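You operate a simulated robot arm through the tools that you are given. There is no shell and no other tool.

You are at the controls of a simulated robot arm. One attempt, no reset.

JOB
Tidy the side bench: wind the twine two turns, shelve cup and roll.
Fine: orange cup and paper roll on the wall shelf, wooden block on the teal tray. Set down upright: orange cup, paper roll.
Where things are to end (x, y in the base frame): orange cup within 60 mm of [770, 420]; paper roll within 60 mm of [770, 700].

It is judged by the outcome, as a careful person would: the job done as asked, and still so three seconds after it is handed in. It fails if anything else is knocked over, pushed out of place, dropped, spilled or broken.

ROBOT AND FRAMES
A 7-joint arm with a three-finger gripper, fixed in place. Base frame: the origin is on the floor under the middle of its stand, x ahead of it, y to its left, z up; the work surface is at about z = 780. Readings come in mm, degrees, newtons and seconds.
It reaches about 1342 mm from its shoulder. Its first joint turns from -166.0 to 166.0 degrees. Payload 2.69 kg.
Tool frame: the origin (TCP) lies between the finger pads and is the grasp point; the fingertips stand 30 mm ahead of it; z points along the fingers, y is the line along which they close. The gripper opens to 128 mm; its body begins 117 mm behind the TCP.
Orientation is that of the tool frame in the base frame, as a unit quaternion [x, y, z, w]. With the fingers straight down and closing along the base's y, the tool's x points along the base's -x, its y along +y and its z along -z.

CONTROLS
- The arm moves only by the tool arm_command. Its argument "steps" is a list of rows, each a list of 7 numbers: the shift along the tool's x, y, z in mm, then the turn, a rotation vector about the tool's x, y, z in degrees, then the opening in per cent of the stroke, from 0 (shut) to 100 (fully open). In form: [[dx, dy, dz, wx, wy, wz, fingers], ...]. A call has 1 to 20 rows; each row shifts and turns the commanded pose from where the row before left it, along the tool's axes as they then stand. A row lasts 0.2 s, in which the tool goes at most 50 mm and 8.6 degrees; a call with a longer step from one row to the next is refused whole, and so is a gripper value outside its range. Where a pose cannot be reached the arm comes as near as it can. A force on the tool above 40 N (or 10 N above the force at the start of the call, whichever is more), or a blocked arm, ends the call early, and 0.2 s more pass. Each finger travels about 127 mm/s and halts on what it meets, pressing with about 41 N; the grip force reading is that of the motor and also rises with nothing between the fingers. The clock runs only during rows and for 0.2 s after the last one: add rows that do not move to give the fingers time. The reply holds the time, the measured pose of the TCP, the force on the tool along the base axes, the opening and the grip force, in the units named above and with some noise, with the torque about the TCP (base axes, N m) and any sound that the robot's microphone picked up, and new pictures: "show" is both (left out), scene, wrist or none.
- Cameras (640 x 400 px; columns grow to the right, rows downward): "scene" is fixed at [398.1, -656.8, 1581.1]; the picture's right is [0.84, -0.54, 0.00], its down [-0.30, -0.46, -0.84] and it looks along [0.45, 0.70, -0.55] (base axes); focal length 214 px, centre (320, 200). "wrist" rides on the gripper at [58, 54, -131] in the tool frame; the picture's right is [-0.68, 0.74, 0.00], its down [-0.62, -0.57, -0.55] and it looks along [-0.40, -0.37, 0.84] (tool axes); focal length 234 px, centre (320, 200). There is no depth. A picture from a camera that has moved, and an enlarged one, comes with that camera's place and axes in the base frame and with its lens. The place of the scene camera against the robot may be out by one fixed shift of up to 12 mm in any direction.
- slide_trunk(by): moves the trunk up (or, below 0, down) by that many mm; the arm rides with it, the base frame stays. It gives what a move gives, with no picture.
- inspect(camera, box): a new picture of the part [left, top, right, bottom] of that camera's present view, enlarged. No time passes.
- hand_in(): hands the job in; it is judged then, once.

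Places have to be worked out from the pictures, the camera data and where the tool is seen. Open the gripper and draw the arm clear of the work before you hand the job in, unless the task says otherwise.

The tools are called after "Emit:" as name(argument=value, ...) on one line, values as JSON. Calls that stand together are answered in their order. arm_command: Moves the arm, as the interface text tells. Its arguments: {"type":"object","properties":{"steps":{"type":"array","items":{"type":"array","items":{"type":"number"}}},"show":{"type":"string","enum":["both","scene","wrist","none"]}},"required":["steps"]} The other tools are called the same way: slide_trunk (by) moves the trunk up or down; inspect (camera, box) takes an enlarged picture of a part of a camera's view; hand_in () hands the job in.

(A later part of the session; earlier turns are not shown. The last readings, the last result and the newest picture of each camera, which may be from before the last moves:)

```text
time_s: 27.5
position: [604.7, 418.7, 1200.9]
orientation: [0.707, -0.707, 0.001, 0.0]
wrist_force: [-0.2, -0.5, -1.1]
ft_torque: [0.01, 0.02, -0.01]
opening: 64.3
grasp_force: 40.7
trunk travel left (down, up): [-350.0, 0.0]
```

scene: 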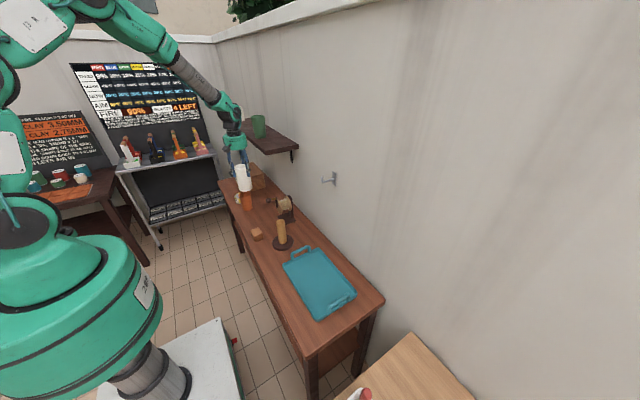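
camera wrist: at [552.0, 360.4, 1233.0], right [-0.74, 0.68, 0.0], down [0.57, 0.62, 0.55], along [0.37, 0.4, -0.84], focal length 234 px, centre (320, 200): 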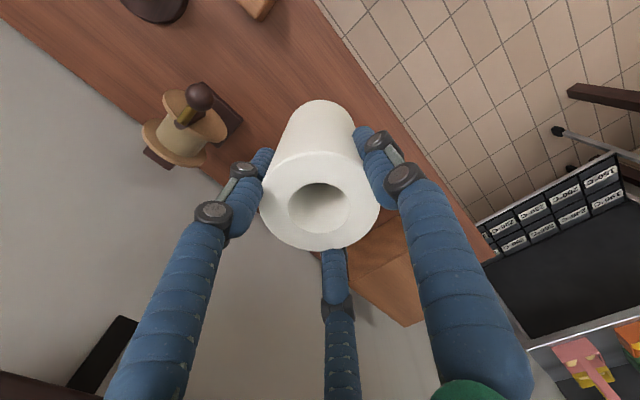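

Trunk is up and the roll is steady. I lift to z of about 1375, then move along y to 695 in front of the shelf.

Emit:
arm_command(steps=[[0, 0, -20, 0, 0, 0, 0], [0, 0, -35, 0, 0, 0, 0], [0, 0, -40, 0, 0, 0, 0], [0, 0, -40, 0, 0, 0, 0], [0, 0, -40, 0, 0, 0, 0], [-20, 0, 0, 0, 0, 0, 0], [-35, 0, 0, 0, 0, 0, 0], [-40, 0, 0, 0, 0, 0, 0], [-40, 0, 0, 0, 0, 0, 0], [-40, 0, 0, 0, 0, 0, 0], [-40, 0, 0, 0, 0, 0, 0], [-40, 0, 0, 0, 0, 0, 0], [-20, 0, 0, 0, 0, 0, 0], [0, 0, 0, 0, 0, 0, 0]])

```text
time_s: 30.5
position: [606.1, 693.8, 1377.7]
orientation: [0.707, -0.707, -0.001, -0.001]
wrist_force: [-0.4, 0.8, -0.1]
ft_torque: [0.0, -0.03, -0.03]
opening: 64.1
grasp_force: 40.8
trunk travel left (down, up): [-350.0, 0.0]
camera wrist: at [552.5, 635.1, 1508.9], right [-0.74, 0.68, 0.0], down [0.57, 0.62, 0.55], along [0.37, 0.4, -0.84], focal length 234 px, centre (320, 200)
```

scene: 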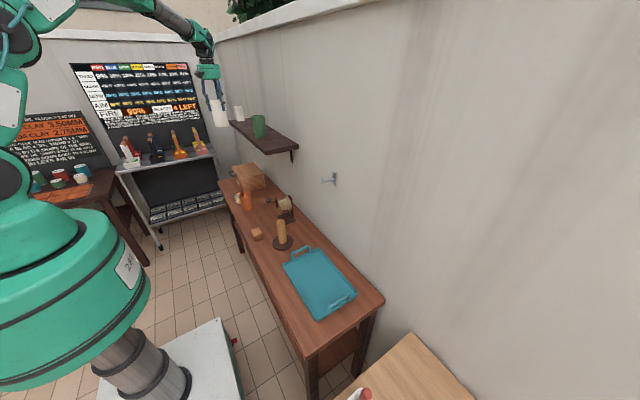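
wrist: 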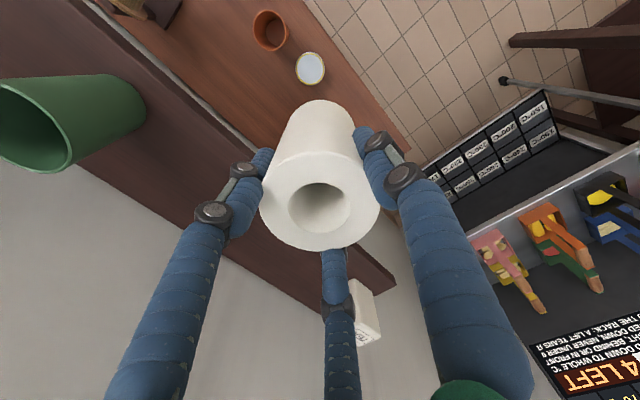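

The roll hangs upright at (606,694). I double-check where the green cup stands relative to the roll's path before moving in over the shelf.

Emit:
inspect(camera="wrist", box=[0, 40, 200, 240])

Emit:
inspect(camera="scene", box=[190, 70, 310, 160])

```text
2.00 times, centred on (100, 140) of wrist
camera zoom: at [552.5, 635.1, 1508.9], right [-0.74, 0.68, 0.0], down [0.57, 0.62, 0.55], along [0.37, 0.4, -0.84], focal length 468 px, centre (760, 320)
```

zoom: 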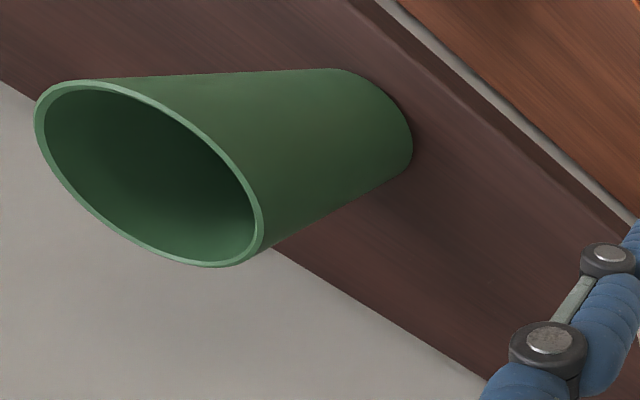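

```text
4.44 times, centred on (250, 115) of scene
camera zoom: at [398.1, -656.8, 1581.1], right [0.84, -0.54, 0.0], down [-0.3, -0.46, -0.84], along [0.45, 0.7, -0.55], focal length 953 px, centre (631, 578)
```

zoom: 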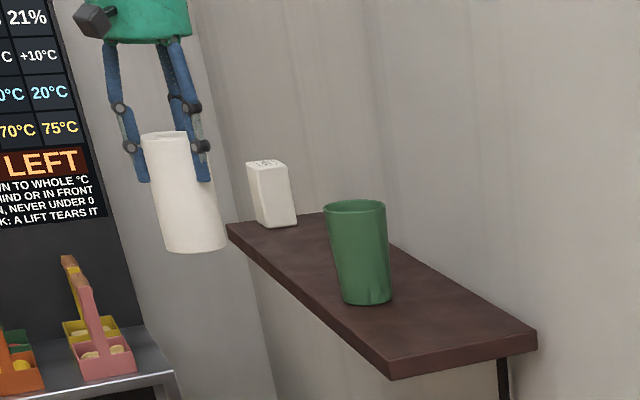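

The green cup's position in this view differs somewhat from my earlier estimate. I take the same scene crop as at the start to compare directly.

Emit:
inspect(camera="scene", box=[220, 90, 310, 160])

```text
5.71 times, centred on (265, 125) of scene
camera zoom: at [398.1, -656.8, 1581.1], right [0.84, -0.54, 0.0], down [-0.3, -0.46, -0.84], along [0.45, 0.7, -0.55], focal length 1226 px, centre (634, 629)
```

zoom: 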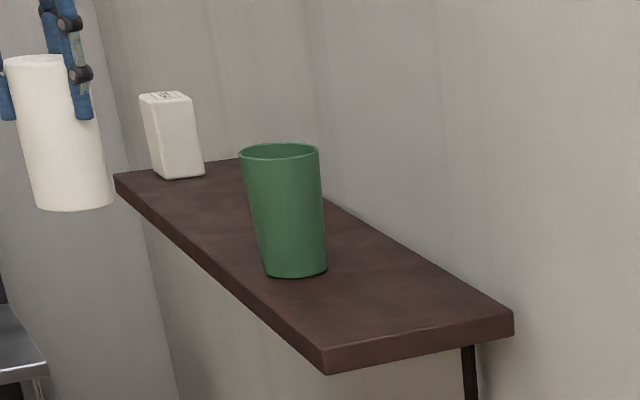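

Comparison shows the green cup moved by roughly 15 mm, probably brushed when I left the reach-limit pose earlier. I'll put it back after placing the roll, using the first scene crop as the reference. Now I carry the roll in over the shelf to about (760,690), well inside reach.

Emit:
arm_command(steps=[[0, 0, 10, 0, 0, 0, 0], [1, -20, 0, 0, 0, 0, 0], [1, -35, 0, 0, 0, 0, 0], [1, -40, 0, 0, 0, 0, 0], [1, -35, 0, 0, 0, 0, 0], [0, -24, 0, 0, 0, 0, 0], [0, 0, 0, 0, 0, 0, 0]])

Emit:
inspect(camera="scene", box=[200, 60, 310, 160])

```text
time_s: 32.1
position: [759.5, 690.9, 1367.1]
orientation: [0.707, -0.707, 0.0, 0.0]
wrist_force: [0.3, -0.8, -1.1]
ft_torque: [-0.02, -0.01, 0.0]
opening: 64.2
grasp_force: 41.1
trunk travel left (down, up): [-350.0, 0.0]
camera wrist: at [706.8, 631.4, 1498.1], right [-0.74, 0.68, 0.0], down [0.57, 0.62, 0.55], along [0.37, 0.4, -0.84], focal length 234 px, centre (320, 200)
```

scene: 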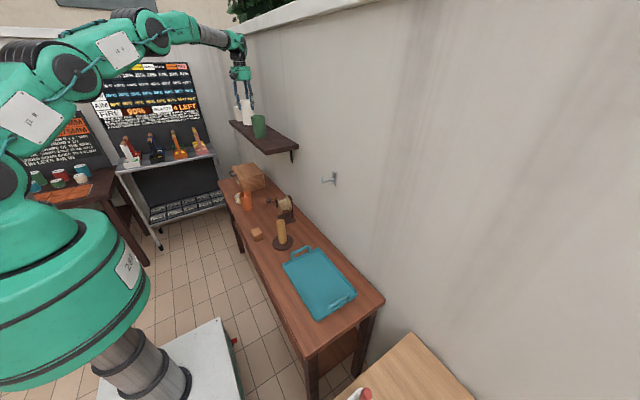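
wrist: 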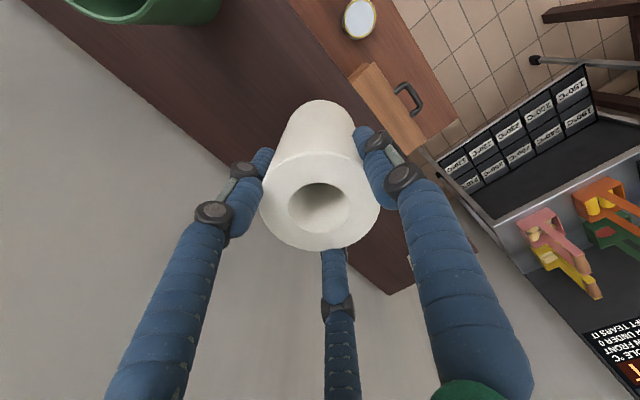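

```text
4.00 times, centred on (255, 110) of scene
camera zoom: at [398.1, -656.8, 1581.1], right [0.84, -0.54, 0.0], down [-0.3, -0.46, -0.84], along [0.45, 0.7, -0.55], focal length 858 px, centre (580, 560)
```

zoom: 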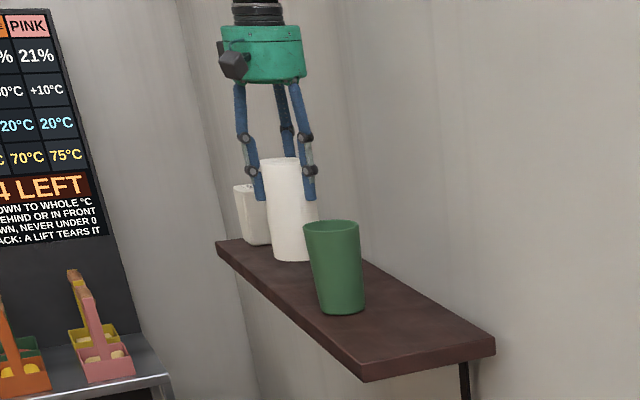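

The roll is over the shelf, upright and clear of the green cup and the white box. I lower 32 mm, then feel for contact in small steps.

Emit:
arm_command(steps=[[0, 0, 15, 0, 0, 0, 0], [0, 0, 12, 0, 0, 0, 0], [0, 0, 5, 0, 0, 0, 0], [0, 0, 0, 0, 0, 0, 0]], show="none")

Emit:
arm_command(steps=[[0, 0, 3, 0, 0, 0, 0], [0, 0, 0, 0, 0, 0, 0]], show="none")

Emit:
arm_command(steps=[[0, 0, 3, 0, 0, 0, 0], [0, 0, 0, 0, 0, 0, 0]], show="none")

```text
time_s: 33.1
position: [759.1, 691.5, 1334.4]
orientation: [-0.707, 0.707, 0.0, 0.0]
wrist_force: [-0.6, 0.3, -1.0]
ft_torque: [-0.02, 0.01, 0.0]
opening: 63.9
grasp_force: 40.7
trunk travel left (down, up): [-350.0, 0.0]
```

```text
time_s: 33.7
position: [759.5, 691.7, 1332.5]
orientation: [-0.707, 0.707, 0.0, 0.0]
wrist_force: [0.5, 0.1, -0.8]
ft_torque: [0.0, -0.02, 0.03]
opening: 64.2
grasp_force: 41.1
trunk travel left (down, up): [-350.0, 0.0]
```

```text
time_s: 34.3
position: [760.1, 692.4, 1331.3]
orientation: [-0.707, 0.707, 0.001, 0.001]
wrist_force: [-0.4, 0.2, 7.0]
ft_torque: [-0.01, -0.25, 0.02]
opening: 64.0
grasp_force: 40.2
trunk travel left (down, up): [-350.0, 0.0]
```

Contact at 7 N: the roll stands on the shelf, whose top is at about z 1220. I ease the push, open the fingers to 75%, and rise straight up.

Emit:
arm_command(steps=[[0, 0, -1, 0, 0, 0, 0], [0, 0, 0, 0, 0, 0, 55], [0, 0, 0, 0, 0, 0, 75], [0, 0, 0, 0, 0, 0, 75]], show="wrist")

```text
time_s: 35.3
position: [759.4, 690.1, 1328.9]
orientation: [0.707, -0.707, 0.0, 0.0]
wrist_force: [0.3, 0.1, 0.4]
ft_torque: [-0.02, -0.05, 0.04]
opening: 95.9
grasp_force: 0.1
trunk travel left (down, up): [-350.0, 0.0]
camera wrist: at [705.4, 632.1, 1460.8], right [-0.74, 0.68, 0.0], down [0.57, 0.62, 0.55], along [0.37, 0.4, -0.84], focal length 234 px, centre (320, 200)
```

wrist: 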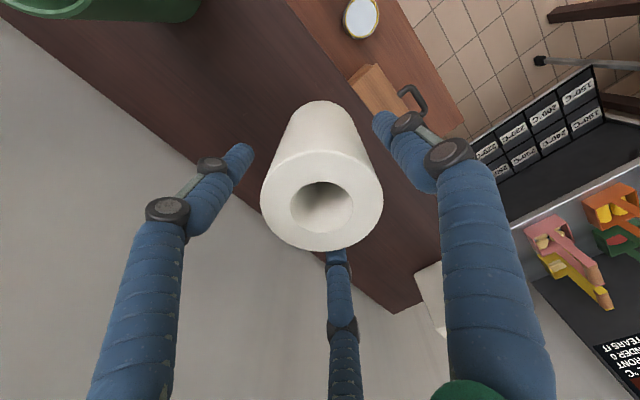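

The roll stands upright and free of the fingers. I rise straight up slowly to z of about 1412, keeping inside the reach limit, and then back away from the shelf along -x.

Emit:
arm_command(steps=[[0, 0, -15, 0, 0, 0, 75], [0, 0, -20, 0, 0, 0, 75], [0, 0, -20, 0, 0, 0, 75], [0, 0, -20, 0, 0, 0, 75], [0, 0, -7, 0, 0, 0, 75], [0, 0, 0, 0, 0, 0, 75]], show="wrist")

Emit:
arm_command(steps=[[0, 20, -5, 0, 0, 0, 75], [0, 30, -5, 0, 0, 0, 75], [0, 35, 0, 0, 0, 0, 75], [0, 35, 0, 0, 0, 0, 75], [0, 30, 0, 0, 0, 0, 75], [0, 0, 0, 0, 0, 0, 75]])

Emit:
inspect(camera="scene", box=[220, 90, 310, 160])

```text
time_s: 36.7
position: [760.8, 690.9, 1411.9]
orientation: [0.707, -0.707, 0.0, 0.0]
wrist_force: [0.1, -0.3, 0.7]
ft_torque: [0.01, 0.01, -0.01]
opening: 96.1
grasp_force: 0.0
trunk travel left (down, up): [-350.0, 0.0]
camera wrist: at [706.6, 631.5, 1542.7], right [-0.74, 0.68, 0.0], down [0.57, 0.62, 0.55], along [0.37, 0.4, -0.84], focal length 234 px, centre (320, 200)
```

wrist: 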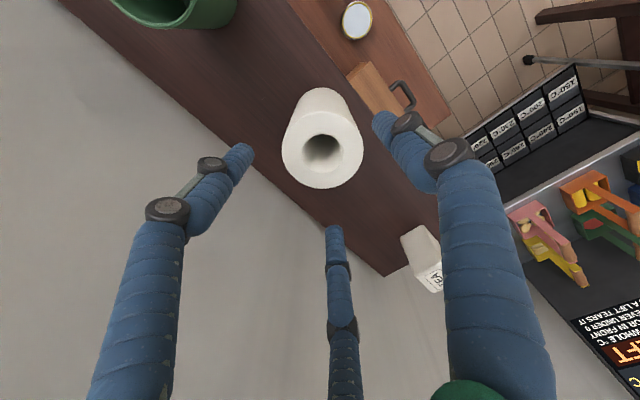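

```text
time_s: 38.1
position: [608.7, 693.6, 1420.8]
orientation: [-0.707, 0.707, 0.0, 0.0]
wrist_force: [0.0, -0.9, -0.6]
ft_torque: [0.0, 0.02, -0.02]
opening: 96.0
grasp_force: 0.1
trunk travel left (down, up): [-350.0, 0.0]
camera wrist: at [555.1, 632.4, 1551.8], right [-0.74, 0.68, 0.0], down [0.57, 0.62, 0.55], along [0.37, 0.4, -0.84], focal length 234 px, centre (320, 200)
```

scene: 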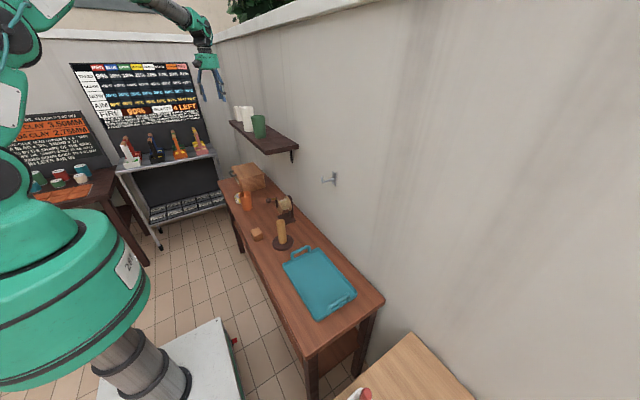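
wrist: 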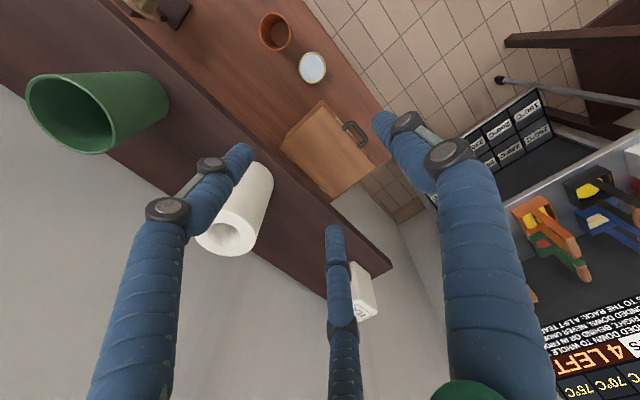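

```text
5.71 times, centred on (265, 125) of scene
camera zoom: at [398.1, -656.8, 1581.1], right [0.84, -0.54, 0.0], down [-0.3, -0.46, -0.84], along [0.45, 0.7, -0.55], focal length 1226 px, centre (634, 629)
```

zoom: 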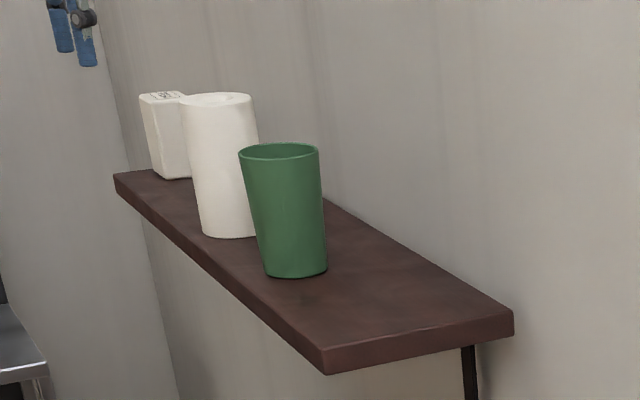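

The roll stands on the shelf at about (760,691). Its known position calibrates the scene view: the green cup was originally near (779,541) and is now near (765,515), displaced about 30 mm. I go above the cup to measure it and set it back.

Emit:
arm_command(steps=[[30, 0, -10, 0, 0, 0, 85], [40, 0, -10, 0, 0, 0, 85], [40, 0, -10, 0, 0, 0, 85], [40, 0, 0, 0, 0, 0, 85], [28, 0, 0, 0, 0, 0, 85], [0, -30, 0, 0, 0, 0, 85], [0, -40, 0, 0, 0, 0, 85], [0, -40, 0, 0, 0, 0, 85], [0, -36, 0, 0, 0, 0, 85], [0, -10, 0, 0, 0, 0, 85], [0, 0, 0, 0, 0, 0, 85]])

Emit:
inspect(camera="wrist", box=[240, 60, 400, 200])

```text
time_s: 40.5
position: [765.6, 510.8, 1453.0]
orientation: [-0.707, 0.707, 0.0, 0.0]
wrist_force: [0.0, 0.5, -0.2]
ft_torque: [-0.05, -0.02, 0.0]
opening: 108.9
grasp_force: 0.2
trunk travel left (down, up): [-350.0, 0.0]
camera wrist: at [711.0, 452.8, 1583.7], right [-0.74, 0.68, 0.0], down [0.57, 0.62, 0.55], along [0.37, 0.4, -0.84], focal length 234 px, centre (320, 200)
```

scene: 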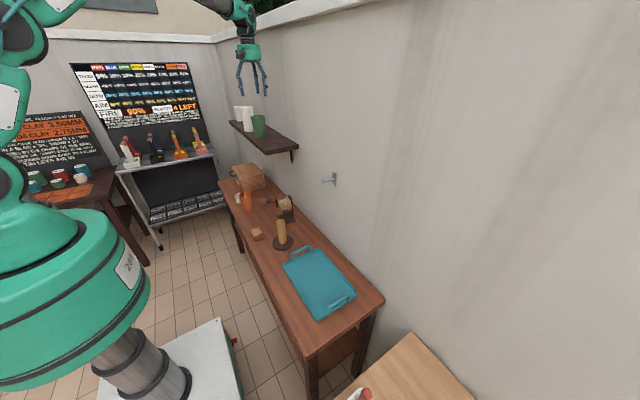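
wrist: 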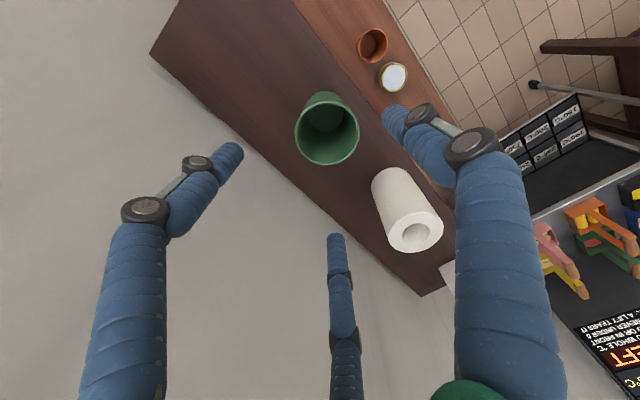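

```text
2.86 times, centred on (320, 130) of wrist
camera zoom: at [711.0, 452.8, 1583.7], right [-0.74, 0.68, 0.0], down [0.57, 0.62, 0.55], along [0.37, 0.4, -0.84], focal length 669 px, centre (320, 400)
```

zoom: 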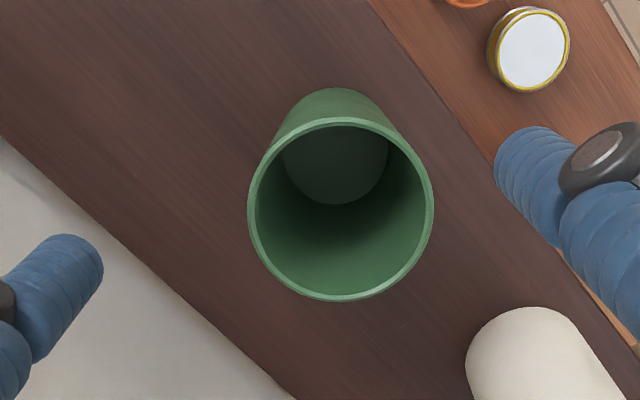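

The cup is near (760,518) with its rim at about z 1330; rim and base pixel shifts agree that it must go back by (+14,+26) mm. I align over it and descend with the fingers open to just below the rim, then check centring.

Emit:
arm_command(steps=[[-7, 5, 0, 0, 0, 0, 85], [0, 0, 35, 0, 0, 0, 85], [0, 0, 35, 0, 0, 0, 85], [0, 0, 35, 0, 0, 0, 85], [0, 0, 25, 0, 0, 0, 85], [0, 0, 8, 0, 0, 0, 85], [0, 0, 0, 0, 0, 0, 85]])

Emit:
inspect(camera="wrist", box=[200, 80, 440, 280])

Emit:
inspect(camera="scene", box=[220, 90, 310, 160])

```text
time_s: 42.1
position: [760.2, 519.0, 1314.6]
orientation: [0.708, -0.706, -0.001, 0.0]
wrist_force: [0.7, 0.4, 0.8]
ft_torque: [0.03, -0.01, -0.01]
opening: 108.8
grasp_force: 0.1
trunk travel left (down, up): [-350.0, 0.0]
camera wrist: at [706.2, 459.3, 1444.9], right [-0.74, 0.68, 0.0], down [0.57, 0.62, 0.55], along [0.37, 0.4, -0.84], focal length 234 px, centre (320, 200)
```

scene: 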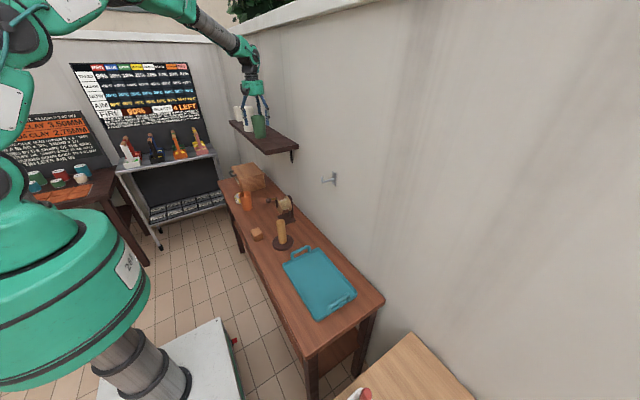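
wrist: 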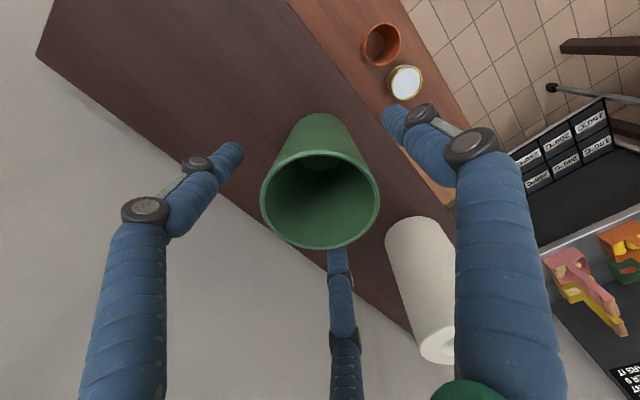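

```text
2.00 times, centred on (320, 180) of wrist
camera zoom: at [706.2, 459.3, 1444.9], right [-0.74, 0.68, 0.0], down [0.57, 0.62, 0.55], along [0.37, 0.4, -0.84], focal length 468 px, centre (320, 240)
```

zoom: 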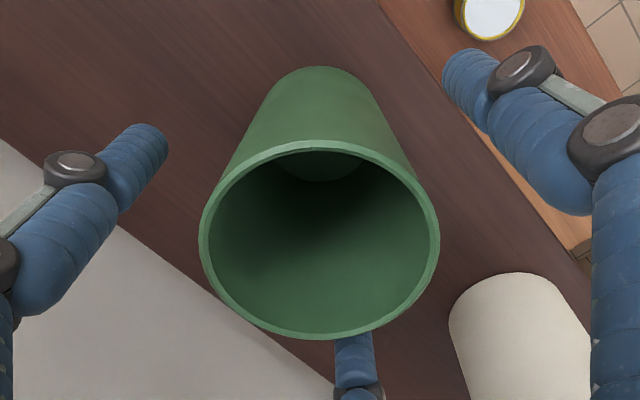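

```text
5.71 times, centred on (265, 125) of scene
camera zoom: at [398.1, -656.8, 1581.1], right [0.84, -0.54, 0.0], down [-0.3, -0.46, -0.84], along [0.45, 0.7, -0.55], focal length 1226 px, centre (634, 629)
```

zoom: 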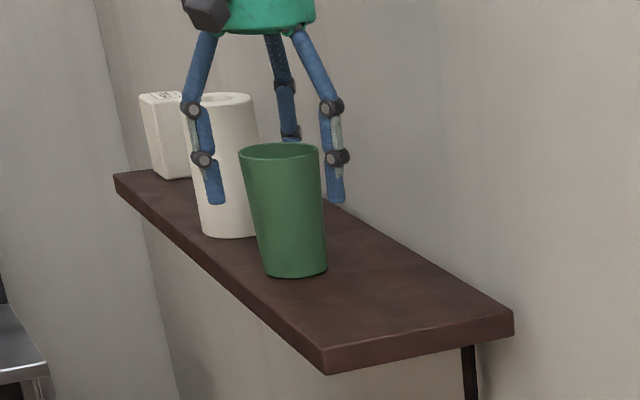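

The rim is centred on the tool axis to within about 2 mm. I close gently in stages on the green cup.

Emit:
arm_command(steps=[[0, 0, 0, 0, 0, 0, 65], [0, 0, 0, 0, 0, 0, 55], [0, 0, 0, 0, 0, 0, 45], [0, 0, 0, 0, 0, 0, 35], [0, 0, 0, 0, 0, 0, 35]], show="wrist")

Emit:
inspect(camera="scene", box=[220, 90, 310, 160])

```text
time_s: 43.3
position: [758.9, 519.7, 1314.4]
orientation: [-0.707, 0.707, 0.0, 0.0]
wrist_force: [0.1, 0.2, -0.7]
ft_torque: [0.0, 0.02, -0.01]
opening: 63.6
grasp_force: 40.1
trunk travel left (down, up): [-350.0, 0.0]
camera wrist: at [706.2, 459.3, 1444.9], right [-0.74, 0.68, 0.0], down [0.57, 0.62, 0.55], along [0.37, 0.4, -0.84], focal length 234 px, centre (320, 200)
```

wrist: 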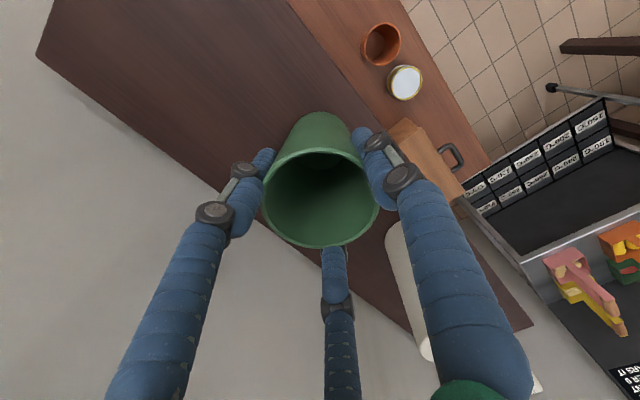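

```text
5.71 times, centred on (265, 125) of scene
camera zoom: at [398.1, -656.8, 1581.1], right [0.84, -0.54, 0.0], down [-0.3, -0.46, -0.84], along [0.45, 0.7, -0.55], focal length 1226 px, centre (634, 629)
```

zoom: 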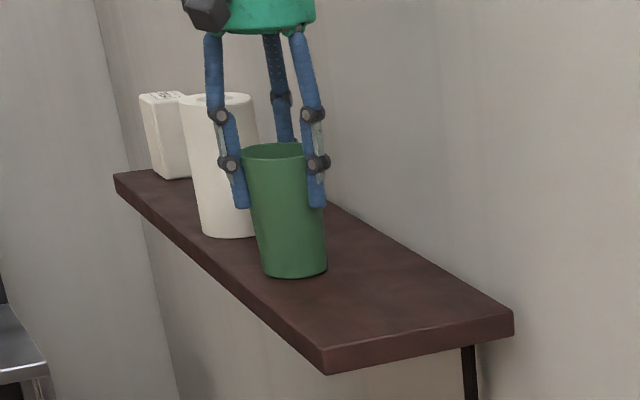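

The cup is gripped without visible disturbance. I lift 6 mm, shift (+14,+26), and check the scene crop before lowering.

Emit:
arm_command(steps=[[0, 0, -3, 0, 0, 0, 30], [0, 0, -4, 0, 0, 0, 30], [0, 0, 0, 0, 0, 0, 30], [-9, -5, 0, 0, 0, 0, 30], [-9, -5, 0, 0, 0, 0, 30], [-8, -4, 0, 0, 0, 0, 30], [0, 0, 0, 0, 0, 0, 30]], show="wrist")

Emit:
inspect(camera="scene", box=[220, 90, 310, 160])

```text
time_s: 44.9
position: [775.5, 547.2, 1321.4]
orientation: [-0.707, 0.707, 0.0, 0.001]
wrist_force: [-1.1, -0.5, -1.1]
ft_torque: [0.0, 0.02, 0.0]
opening: 63.3
grasp_force: 41.0
trunk travel left (down, up): [-350.0, 0.0]
camera wrist: at [720.8, 487.0, 1451.7], right [-0.74, 0.68, 0.0], down [0.57, 0.62, 0.55], along [0.37, 0.4, -0.84], focal length 234 px, centre (320, 200)
```

wrist: 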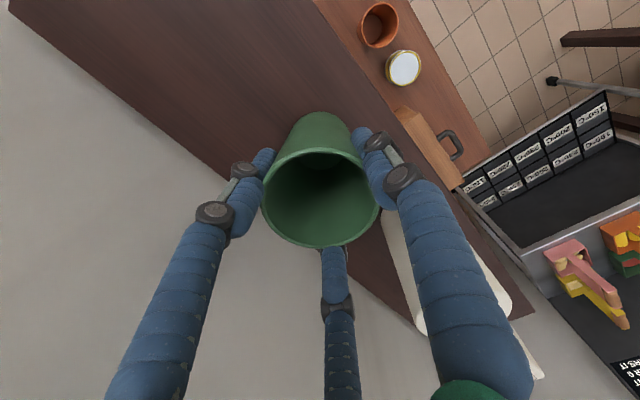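

```text
5.71 times, centred on (265, 125) of scene
camera zoom: at [398.1, -656.8, 1581.1], right [0.84, -0.54, 0.0], down [-0.3, -0.46, -0.84], along [0.45, 0.7, -0.55], focal length 1226 px, centre (634, 629)
```

zoom: 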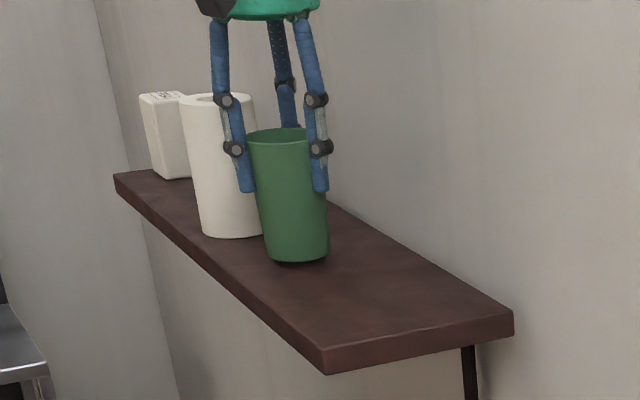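

Nearly there: the base sits about where it was originally, allowing for the 7 mm lift. I shift another (+3,-2) to match the original base column, then lower to touch the shelf.

Emit:
arm_command(steps=[[2, -3, 0, 0, 0, 0, 30], [0, 0, 4, 0, 0, 0, 30], [0, 0, 2, 0, 0, 0, 30], [0, 0, 1, 0, 0, 0, 30], [0, 0, 0, 0, 0, 0, 30]], show="none")

Emit:
inspect(camera="scene", box=[245, 105, 280, 145])

Emit:
inspect(camera="scene", box=[220, 90, 310, 160])

```text
time_s: 46.1
position: [778.0, 544.0, 1314.0]
orientation: [0.707, -0.707, 0.0, 0.0]
wrist_force: [0.2, 0.5, 0.6]
ft_torque: [0.02, 0.06, -0.01]
opening: 63.2
grasp_force: 41.0
trunk travel left (down, up): [-350.0, 0.0]
```

```text
10.00 times, centred on (262, 125) of scene
camera zoom: at [398.1, -656.8, 1581.1], right [0.84, -0.54, 0.0], down [-0.3, -0.46, -0.84], along [0.45, 0.7, -0.55], focal length 2145 px, centre (895, 950)
```

zoom: 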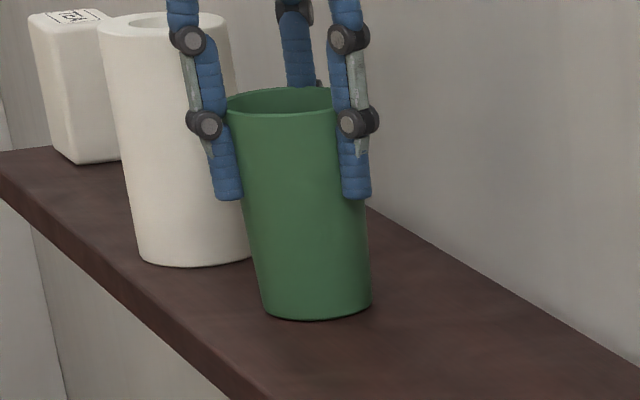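

```text
5.71 times, centred on (265, 125) of scene
camera zoom: at [398.1, -656.8, 1581.1], right [0.84, -0.54, 0.0], down [-0.3, -0.46, -0.84], along [0.45, 0.7, -0.55], focal length 1226 px, centre (634, 629)
```

zoom: 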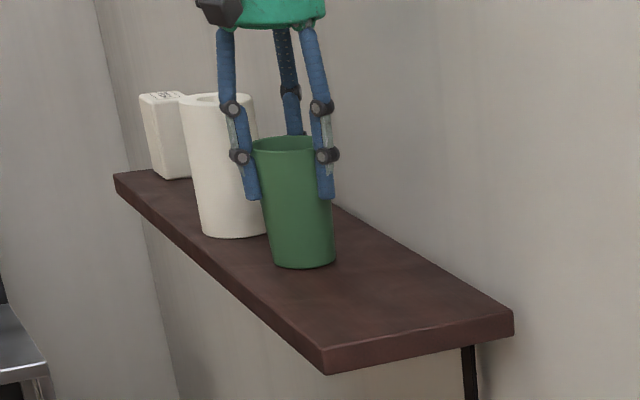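

It is within a few millimetres of the original, now slightly to the right. I shift back (-1.5,+1.7), touch down and release.

Emit:
arm_command(steps=[[0, 0, -2, 0, 0, 0, 30], [-1.7, 1.5, 0, 0, 0, 0, 30], [0, 0, 2, 0, 0, 0, 30], [0, 0, 1, 0, 0, 0, 30], [0, 0, 0, 0, 0, 0, 30]], show="none")

Emit:
inspect(camera="scene", box=[220, 90, 310, 160])

```text
time_s: 47.3
position: [775.6, 544.8, 1314.6]
orientation: [0.707, -0.707, 0.0, 0.0]
wrist_force: [-1.4, -0.5, 6.3]
ft_torque: [0.02, 0.34, 0.0]
opening: 63.2
grasp_force: 41.1
trunk travel left (down, up): [-350.0, 0.0]
```

```text
5.71 times, centred on (265, 125) of scene
camera zoom: at [398.1, -656.8, 1581.1], right [0.84, -0.54, 0.0], down [-0.3, -0.46, -0.84], along [0.45, 0.7, -0.55], focal length 1226 px, centre (634, 629)
```

zoom: 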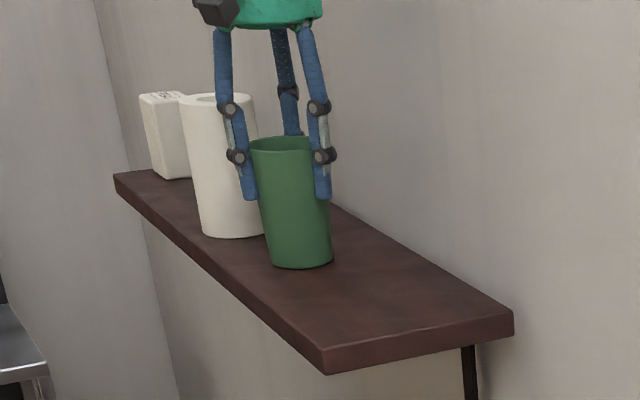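

The base is now at (301,269), against (301,270) originally, and in contact at 6 N. I release and rise straight up.

Emit:
arm_command(steps=[[0, 0, -1, 0, 0, 0, 30], [0, 0, 0, 0, 0, 0, 55], [0, 0, 0, 0, 0, 0, 75], [0, 0, 0, 0, 0, 0, 80], [0, 0, -15, 0, 0, 0, 80], [0, 0, -30, 0, 0, 0, 80], [0, 0, -40, 0, 0, 0, 80], [0, 0, -40, 0, 0, 0, 80], [0, 0, 0, 0, 0, 0, 80]])

Emit:
inspect(camera="scene", box=[220, 90, 310, 160])

```text
time_s: 49.3
position: [776.5, 544.6, 1440.0]
orientation: [0.707, -0.707, 0.0, 0.0]
wrist_force: [-0.3, 0.1, 0.2]
ft_torque: [0.01, 0.02, 0.02]
opening: 102.3
grasp_force: 0.0
trunk travel left (down, up): [-350.0, 0.0]
camera wrist: at [721.7, 484.1, 1571.0], right [-0.74, 0.68, 0.0], down [0.57, 0.62, 0.55], along [0.37, 0.4, -0.84], focal length 234 px, centre (320, 200)
```

scene: 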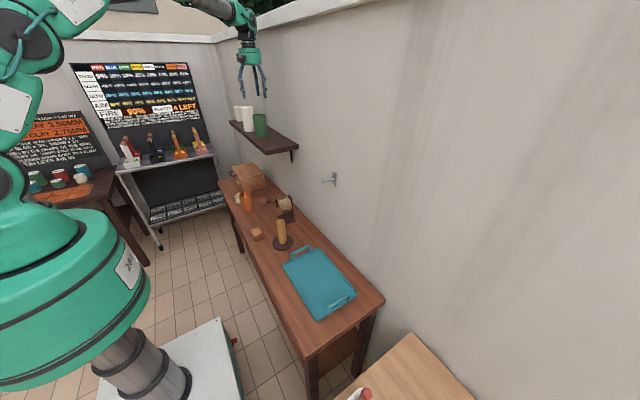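
wrist: 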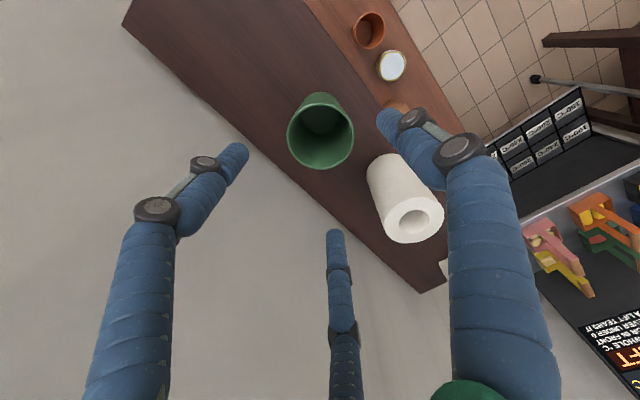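

```text
5.71 times, centred on (265, 125) of scene
camera zoom: at [398.1, -656.8, 1581.1], right [0.84, -0.54, 0.0], down [-0.3, -0.46, -0.84], along [0.45, 0.7, -0.55], focal length 1226 px, centre (634, 629)
```

zoom: 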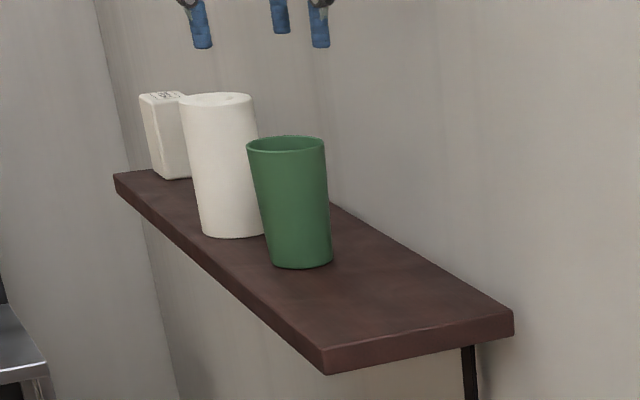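

The green cup is back within about 3 mm of its original spot. Next the orange cup: I back off the shelf, move over (613,542), and descend partway.

Emit:
arm_command(steps=[[0, 25, 0, 0, 0, 0, 80], [0, 40, 0, 0, 0, 0, 80], [0, 40, 0, 0, 0, 0, 80], [0, 40, 0, 0, 0, 0, 80], [2, 18, 0, 0, 0, 0, 80], [0, 0, 40, 0, 0, 0, 80], [0, 0, 45, 0, 0, 0, 80], [0, 0, 45, 0, 0, 0, 80], [0, 0, 45, 0, 0, 0, 80], [0, 0, 45, 0, 0, 0, 80], [0, 0, 45, 0, 0, 0, 80], [0, 0, 45, 0, 0, 0, 80], [0, 0, 45, 0, 0, 0, 80], [0, 0, 0, 0, 0, 0, 80]])

Emit:
inspect(camera="wrist", box=[240, 60, 420, 200])

```text
time_s: 52.3
position: [613.3, 544.6, 1085.9]
orientation: [0.708, -0.707, 0.0, 0.001]
wrist_force: [0.6, 0.2, 0.4]
ft_torque: [0.01, 0.01, 0.02]
opening: 102.2
grasp_force: 0.1
trunk travel left (down, up): [-350.0, 0.0]
camera wrist: at [560.1, 485.8, 1216.3], right [-0.74, 0.68, 0.0], down [0.57, 0.62, 0.55], along [0.37, 0.4, -0.84], focal length 234 px, centre (320, 200)
```

scene: 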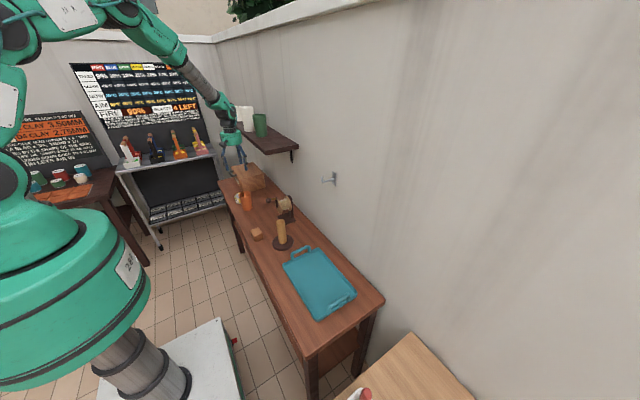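
wrist: 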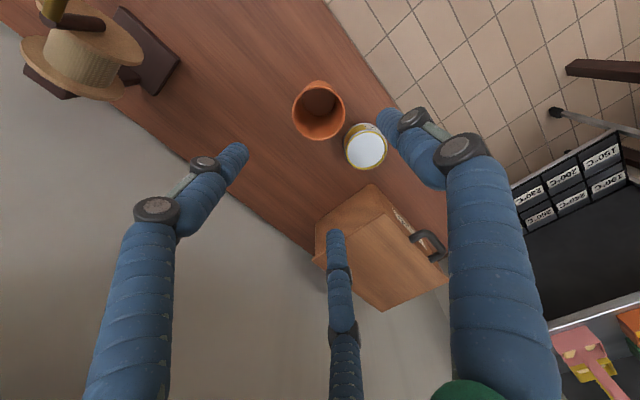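

```text
2.86 times, centred on (330, 130) of wrist
camera zoom: at [560.1, 485.8, 1216.3], right [-0.74, 0.68, 0.0], down [0.57, 0.62, 0.55], along [0.37, 0.4, -0.84], focal length 669 px, centre (291, 400)
```

zoom: 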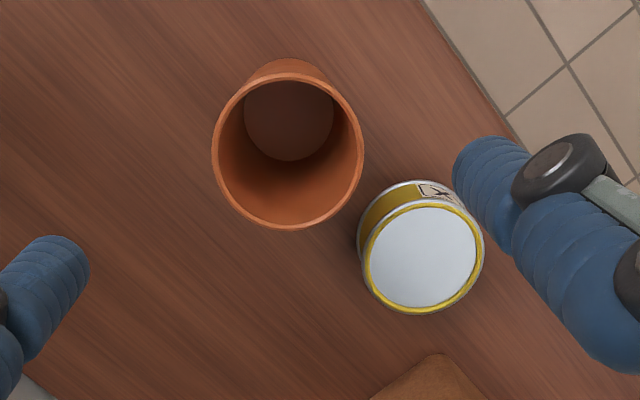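

The orange cup's centre is about (613,542), with the tin clear beside it. I shift 2 mm and descend to about 15 mm below its rim (TCP z about 870), then check the clearances.

Emit:
arm_command(steps=[[2, 0, 40, 0, 0, 0, 80], [0, 0, 45, 0, 0, 0, 80], [0, 0, 45, 0, 0, 0, 80], [0, 0, 45, 0, 0, 0, 80], [0, 0, 30, 0, 0, 0, 80], [0, 0, 10, 0, 0, 0, 80], [0, 0, 0, 0, 0, 0, 80]])

Emit:
inspect(camera="wrist", box=[200, 80, 440, 280])

Emit:
inspect(camera="scene", box=[215, 150, 285, 230])

```text
time_s: 53.9
position: [613.1, 540.8, 870.4]
orientation: [-0.707, 0.708, 0.0, 0.0]
wrist_force: [0.9, -0.3, -0.4]
ft_torque: [0.0, 0.02, -0.03]
opening: 102.5
grasp_force: 0.0
trunk travel left (down, up): [-350.0, 0.0]
camera wrist: at [559.9, 482.1, 1001.3], right [-0.74, 0.68, 0.0], down [0.57, 0.62, 0.55], along [0.37, 0.4, -0.84], focal length 234 px, centre (320, 200)
```

scene: 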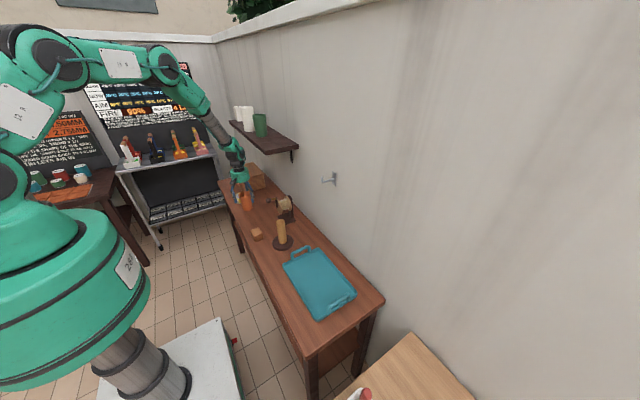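
wrist: 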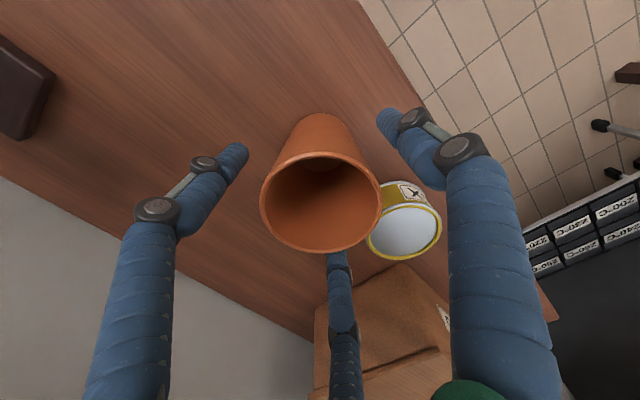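

```text
2.00 times, centred on (320, 180) of wrist
camera zoom: at [559.9, 482.1, 1001.3], right [-0.74, 0.68, 0.0], down [0.57, 0.62, 0.55], along [0.37, 0.4, -0.84], focal length 468 px, centre (320, 240)
```

zoom: 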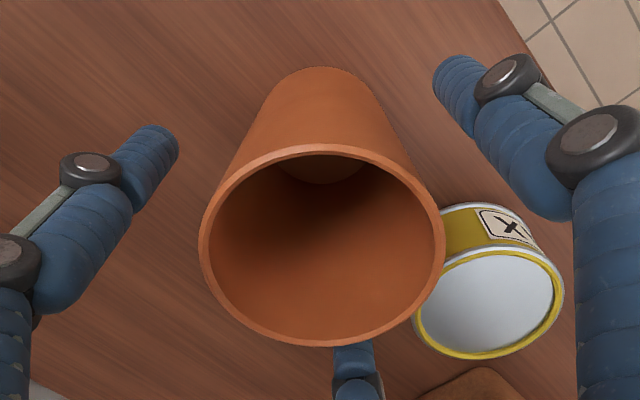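

```text
5.00 times, centred on (250, 190) of scene
camera zoom: at [398.1, -656.8, 1581.1], right [0.84, -0.54, 0.0], down [-0.3, -0.46, -0.84], along [0.45, 0.7, -0.55], focal length 1072 px, centre (670, 250)
```

zoom: 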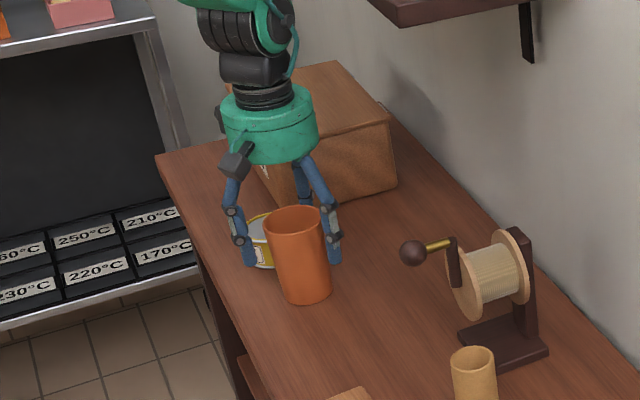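

The rim is centred and the fingers clear both tin and bread box. I close in stages on the orange cup.

Emit:
arm_command(steps=[[0, 0, 0, 0, 0, 0, 65], [0, 0, 0, 0, 0, 0, 55], [0, 0, 0, 0, 0, 0, 45], [0, 0, 0, 0, 0, 0, 30], [0, 0, 0, 0, 0, 0, 30]], show="wrist")

Emit:
arm_command(steps=[[0, 0, -4, 0, 0, 0, 30], [0, 0, -4, 0, 0, 0, 30], [0, 0, -6, 0, 0, 0, 30], [0, 0, 0, 0, 0, 0, 30]], show="wrist")

Emit:
inspect(camera="scene", box=[215, 150, 285, 230])

```text
time_s: 55.1
position: [613.9, 540.1, 871.4]
orientation: [-0.707, 0.707, 0.0, 0.0]
wrist_force: [-0.3, 0.1, 3.4]
ft_torque: [0.0, -0.02, -0.09]
opening: 69.0
grasp_force: 41.2
trunk travel left (down, up): [-350.0, 0.0]
camera wrist: at [559.9, 482.1, 1001.8], right [-0.74, 0.68, 0.0], down [0.57, 0.62, 0.55], along [0.37, 0.4, -0.84], focal length 234 px, centre (320, 200)
```

wrist: 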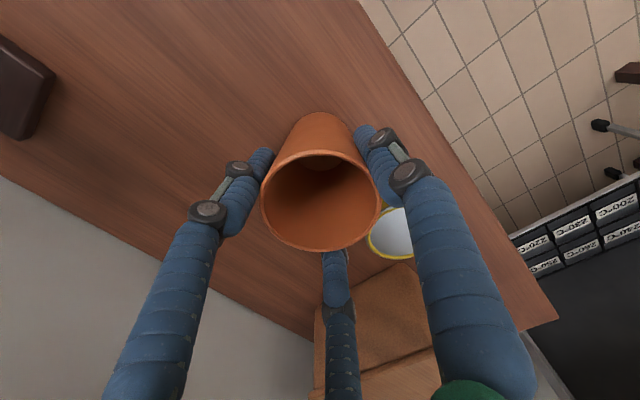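

```text
time_s: 56.1
position: [613.6, 540.4, 884.1]
orientation: [-0.707, 0.707, 0.0, 0.0]
wrist_force: [1.6, 0.1, -0.6]
ft_torque: [0.01, -0.01, 0.0]
opening: 68.9
grasp_force: 41.2
trunk travel left (down, up): [-350.0, 0.0]
camera wrist: at [560.5, 481.8, 1014.3], right [-0.74, 0.68, 0.0], down [0.57, 0.62, 0.55], along [0.37, 0.4, -0.84], focal length 234 px, centre (320, 200)
```

wrist: 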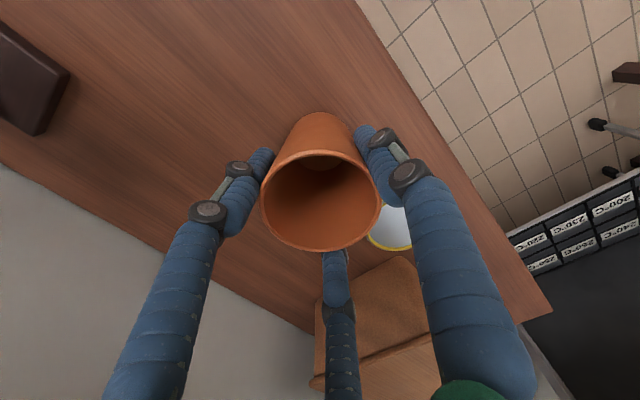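

```text
5.00 times, centred on (250, 190) of scene
camera zoom: at [398.1, -656.8, 1581.1], right [0.84, -0.54, 0.0], down [-0.3, -0.46, -0.84], along [0.45, 0.7, -0.55], focal length 1072 px, centre (670, 250)
```

zoom: 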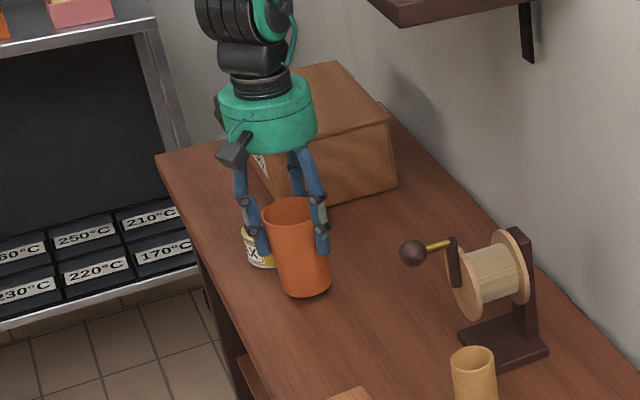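

The cup rose with the tool and sits steadily in the grip. I lift it straight up to about z 1350 in front of the shelf.

Emit:
arm_command(steps=[[0, 0, -16, 0, 0, 0, 30], [0, 0, -30, 0, 0, 0, 30], [0, 0, -40, 0, 0, 0, 30], [0, 0, -40, 0, 0, 0, 30], [0, 0, -40, 0, 0, 0, 30], [0, 0, -40, 0, 0, 0, 30], [0, 0, -40, 0, 0, 0, 30], [0, 0, -40, 0, 0, 0, 30], [0, 0, -40, 0, 0, 0, 30], [0, 0, -40, 0, 0, 0, 30], [0, 0, -40, 0, 0, 0, 30], [0, 0, -40, 0, 0, 0, 30], [0, 0, -20, 0, 0, 0, 30], [0, 0, 0, 0, 0, 0, 30]])

```text
time_s: 59.1
position: [614.7, 542.8, 1350.6]
orientation: [0.708, -0.707, 0.001, 0.0]
wrist_force: [-0.2, 0.3, 0.0]
ft_torque: [0.0, 0.0, 0.0]
opening: 68.4
grasp_force: 40.5
trunk travel left (down, up): [-350.0, 0.0]
camera wrist: at [560.7, 482.5, 1480.5], right [-0.74, 0.68, 0.0], down [0.57, 0.62, 0.55], along [0.37, 0.4, -0.84], focal length 234 px, centre (320, 200)
```

scene: 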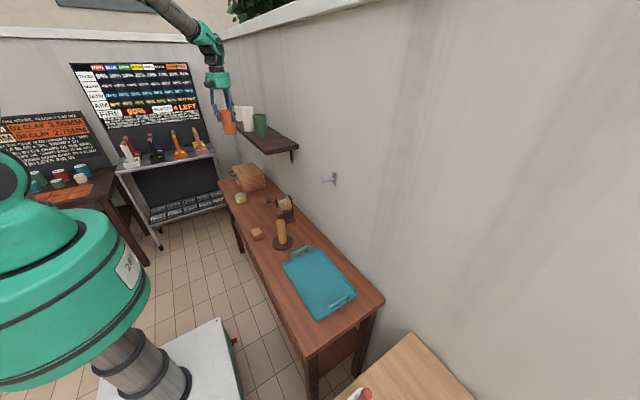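
wrist: 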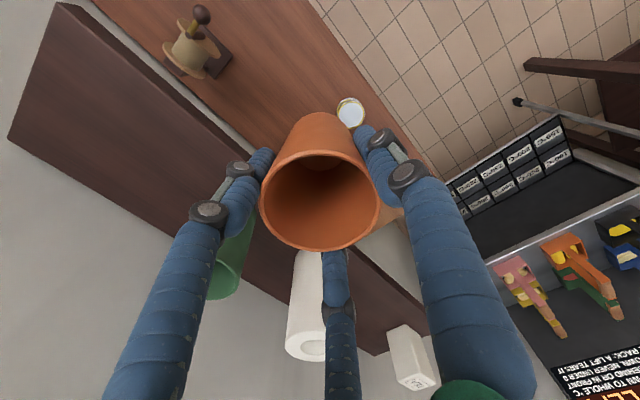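

The cup is firmly held with nothing disturbed. I move along y to 415 in front of the shelf and then in over the shelf to (768,415).

Emit:
arm_command(steps=[[20, 0, 0, 0, 0, 0, 30], [35, 0, 0, 0, 0, 0, 30], [40, 0, 0, 0, 0, 0, 30], [32, 0, 0, 0, 0, 0, 30], [0, 0, 0, 0, 0, 0, 30], [0, -20, 0, 0, 0, 0, 30], [0, -35, 0, 0, 0, 0, 30], [0, -40, 0, 0, 0, 0, 30], [0, -35, 0, 0, 0, 0, 30], [0, -24, 0, 0, 0, 0, 30], [0, 0, 0, 0, 0, 0, 30]])

Emit:
inspect(camera="scene", box=[220, 60, 320, 160])

```text
time_s: 61.5
position: [768.8, 416.1, 1349.2]
orientation: [-0.707, 0.707, 0.0, 0.0]
wrist_force: [-0.5, 0.4, -0.8]
ft_torque: [-0.01, -0.01, 0.02]
opening: 67.9
grasp_force: 41.1
trunk travel left (down, up): [-350.0, 0.0]
camera wrist: at [714.2, 356.2, 1479.9], right [-0.74, 0.68, 0.0], down [0.57, 0.62, 0.55], along [0.37, 0.4, -0.84], focal length 234 px, centre (320, 200)
```

scene: 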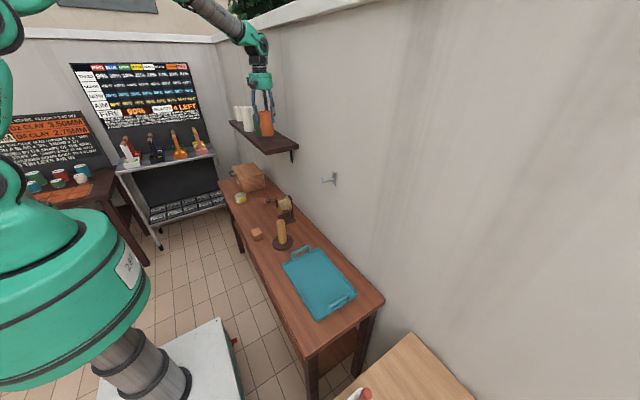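
wrist: 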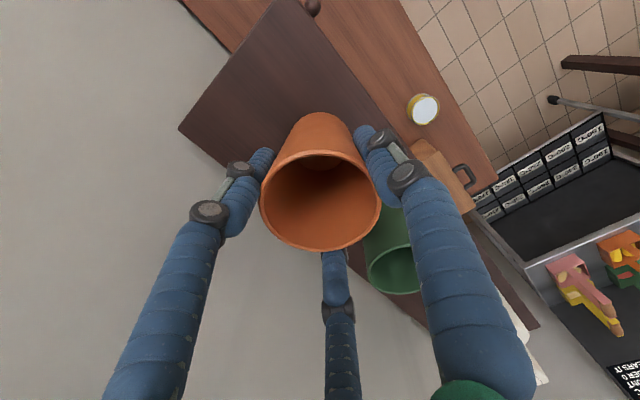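

```text
4.00 times, centred on (270, 110) of scene
camera zoom: at [398.1, -656.8, 1581.1], right [0.84, -0.54, 0.0], down [-0.3, -0.46, -0.84], along [0.45, 0.7, -0.55], focal length 858 px, centre (520, 560)
```

zoom: 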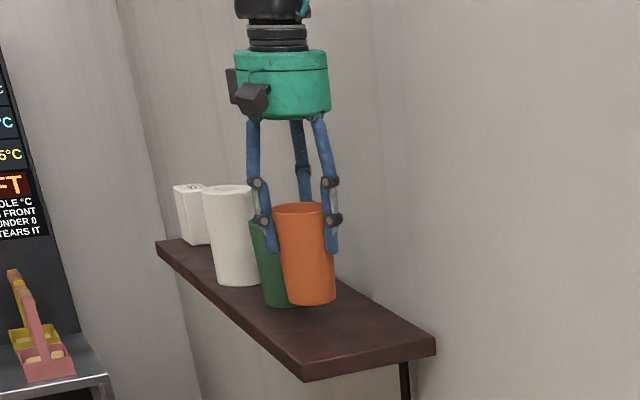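

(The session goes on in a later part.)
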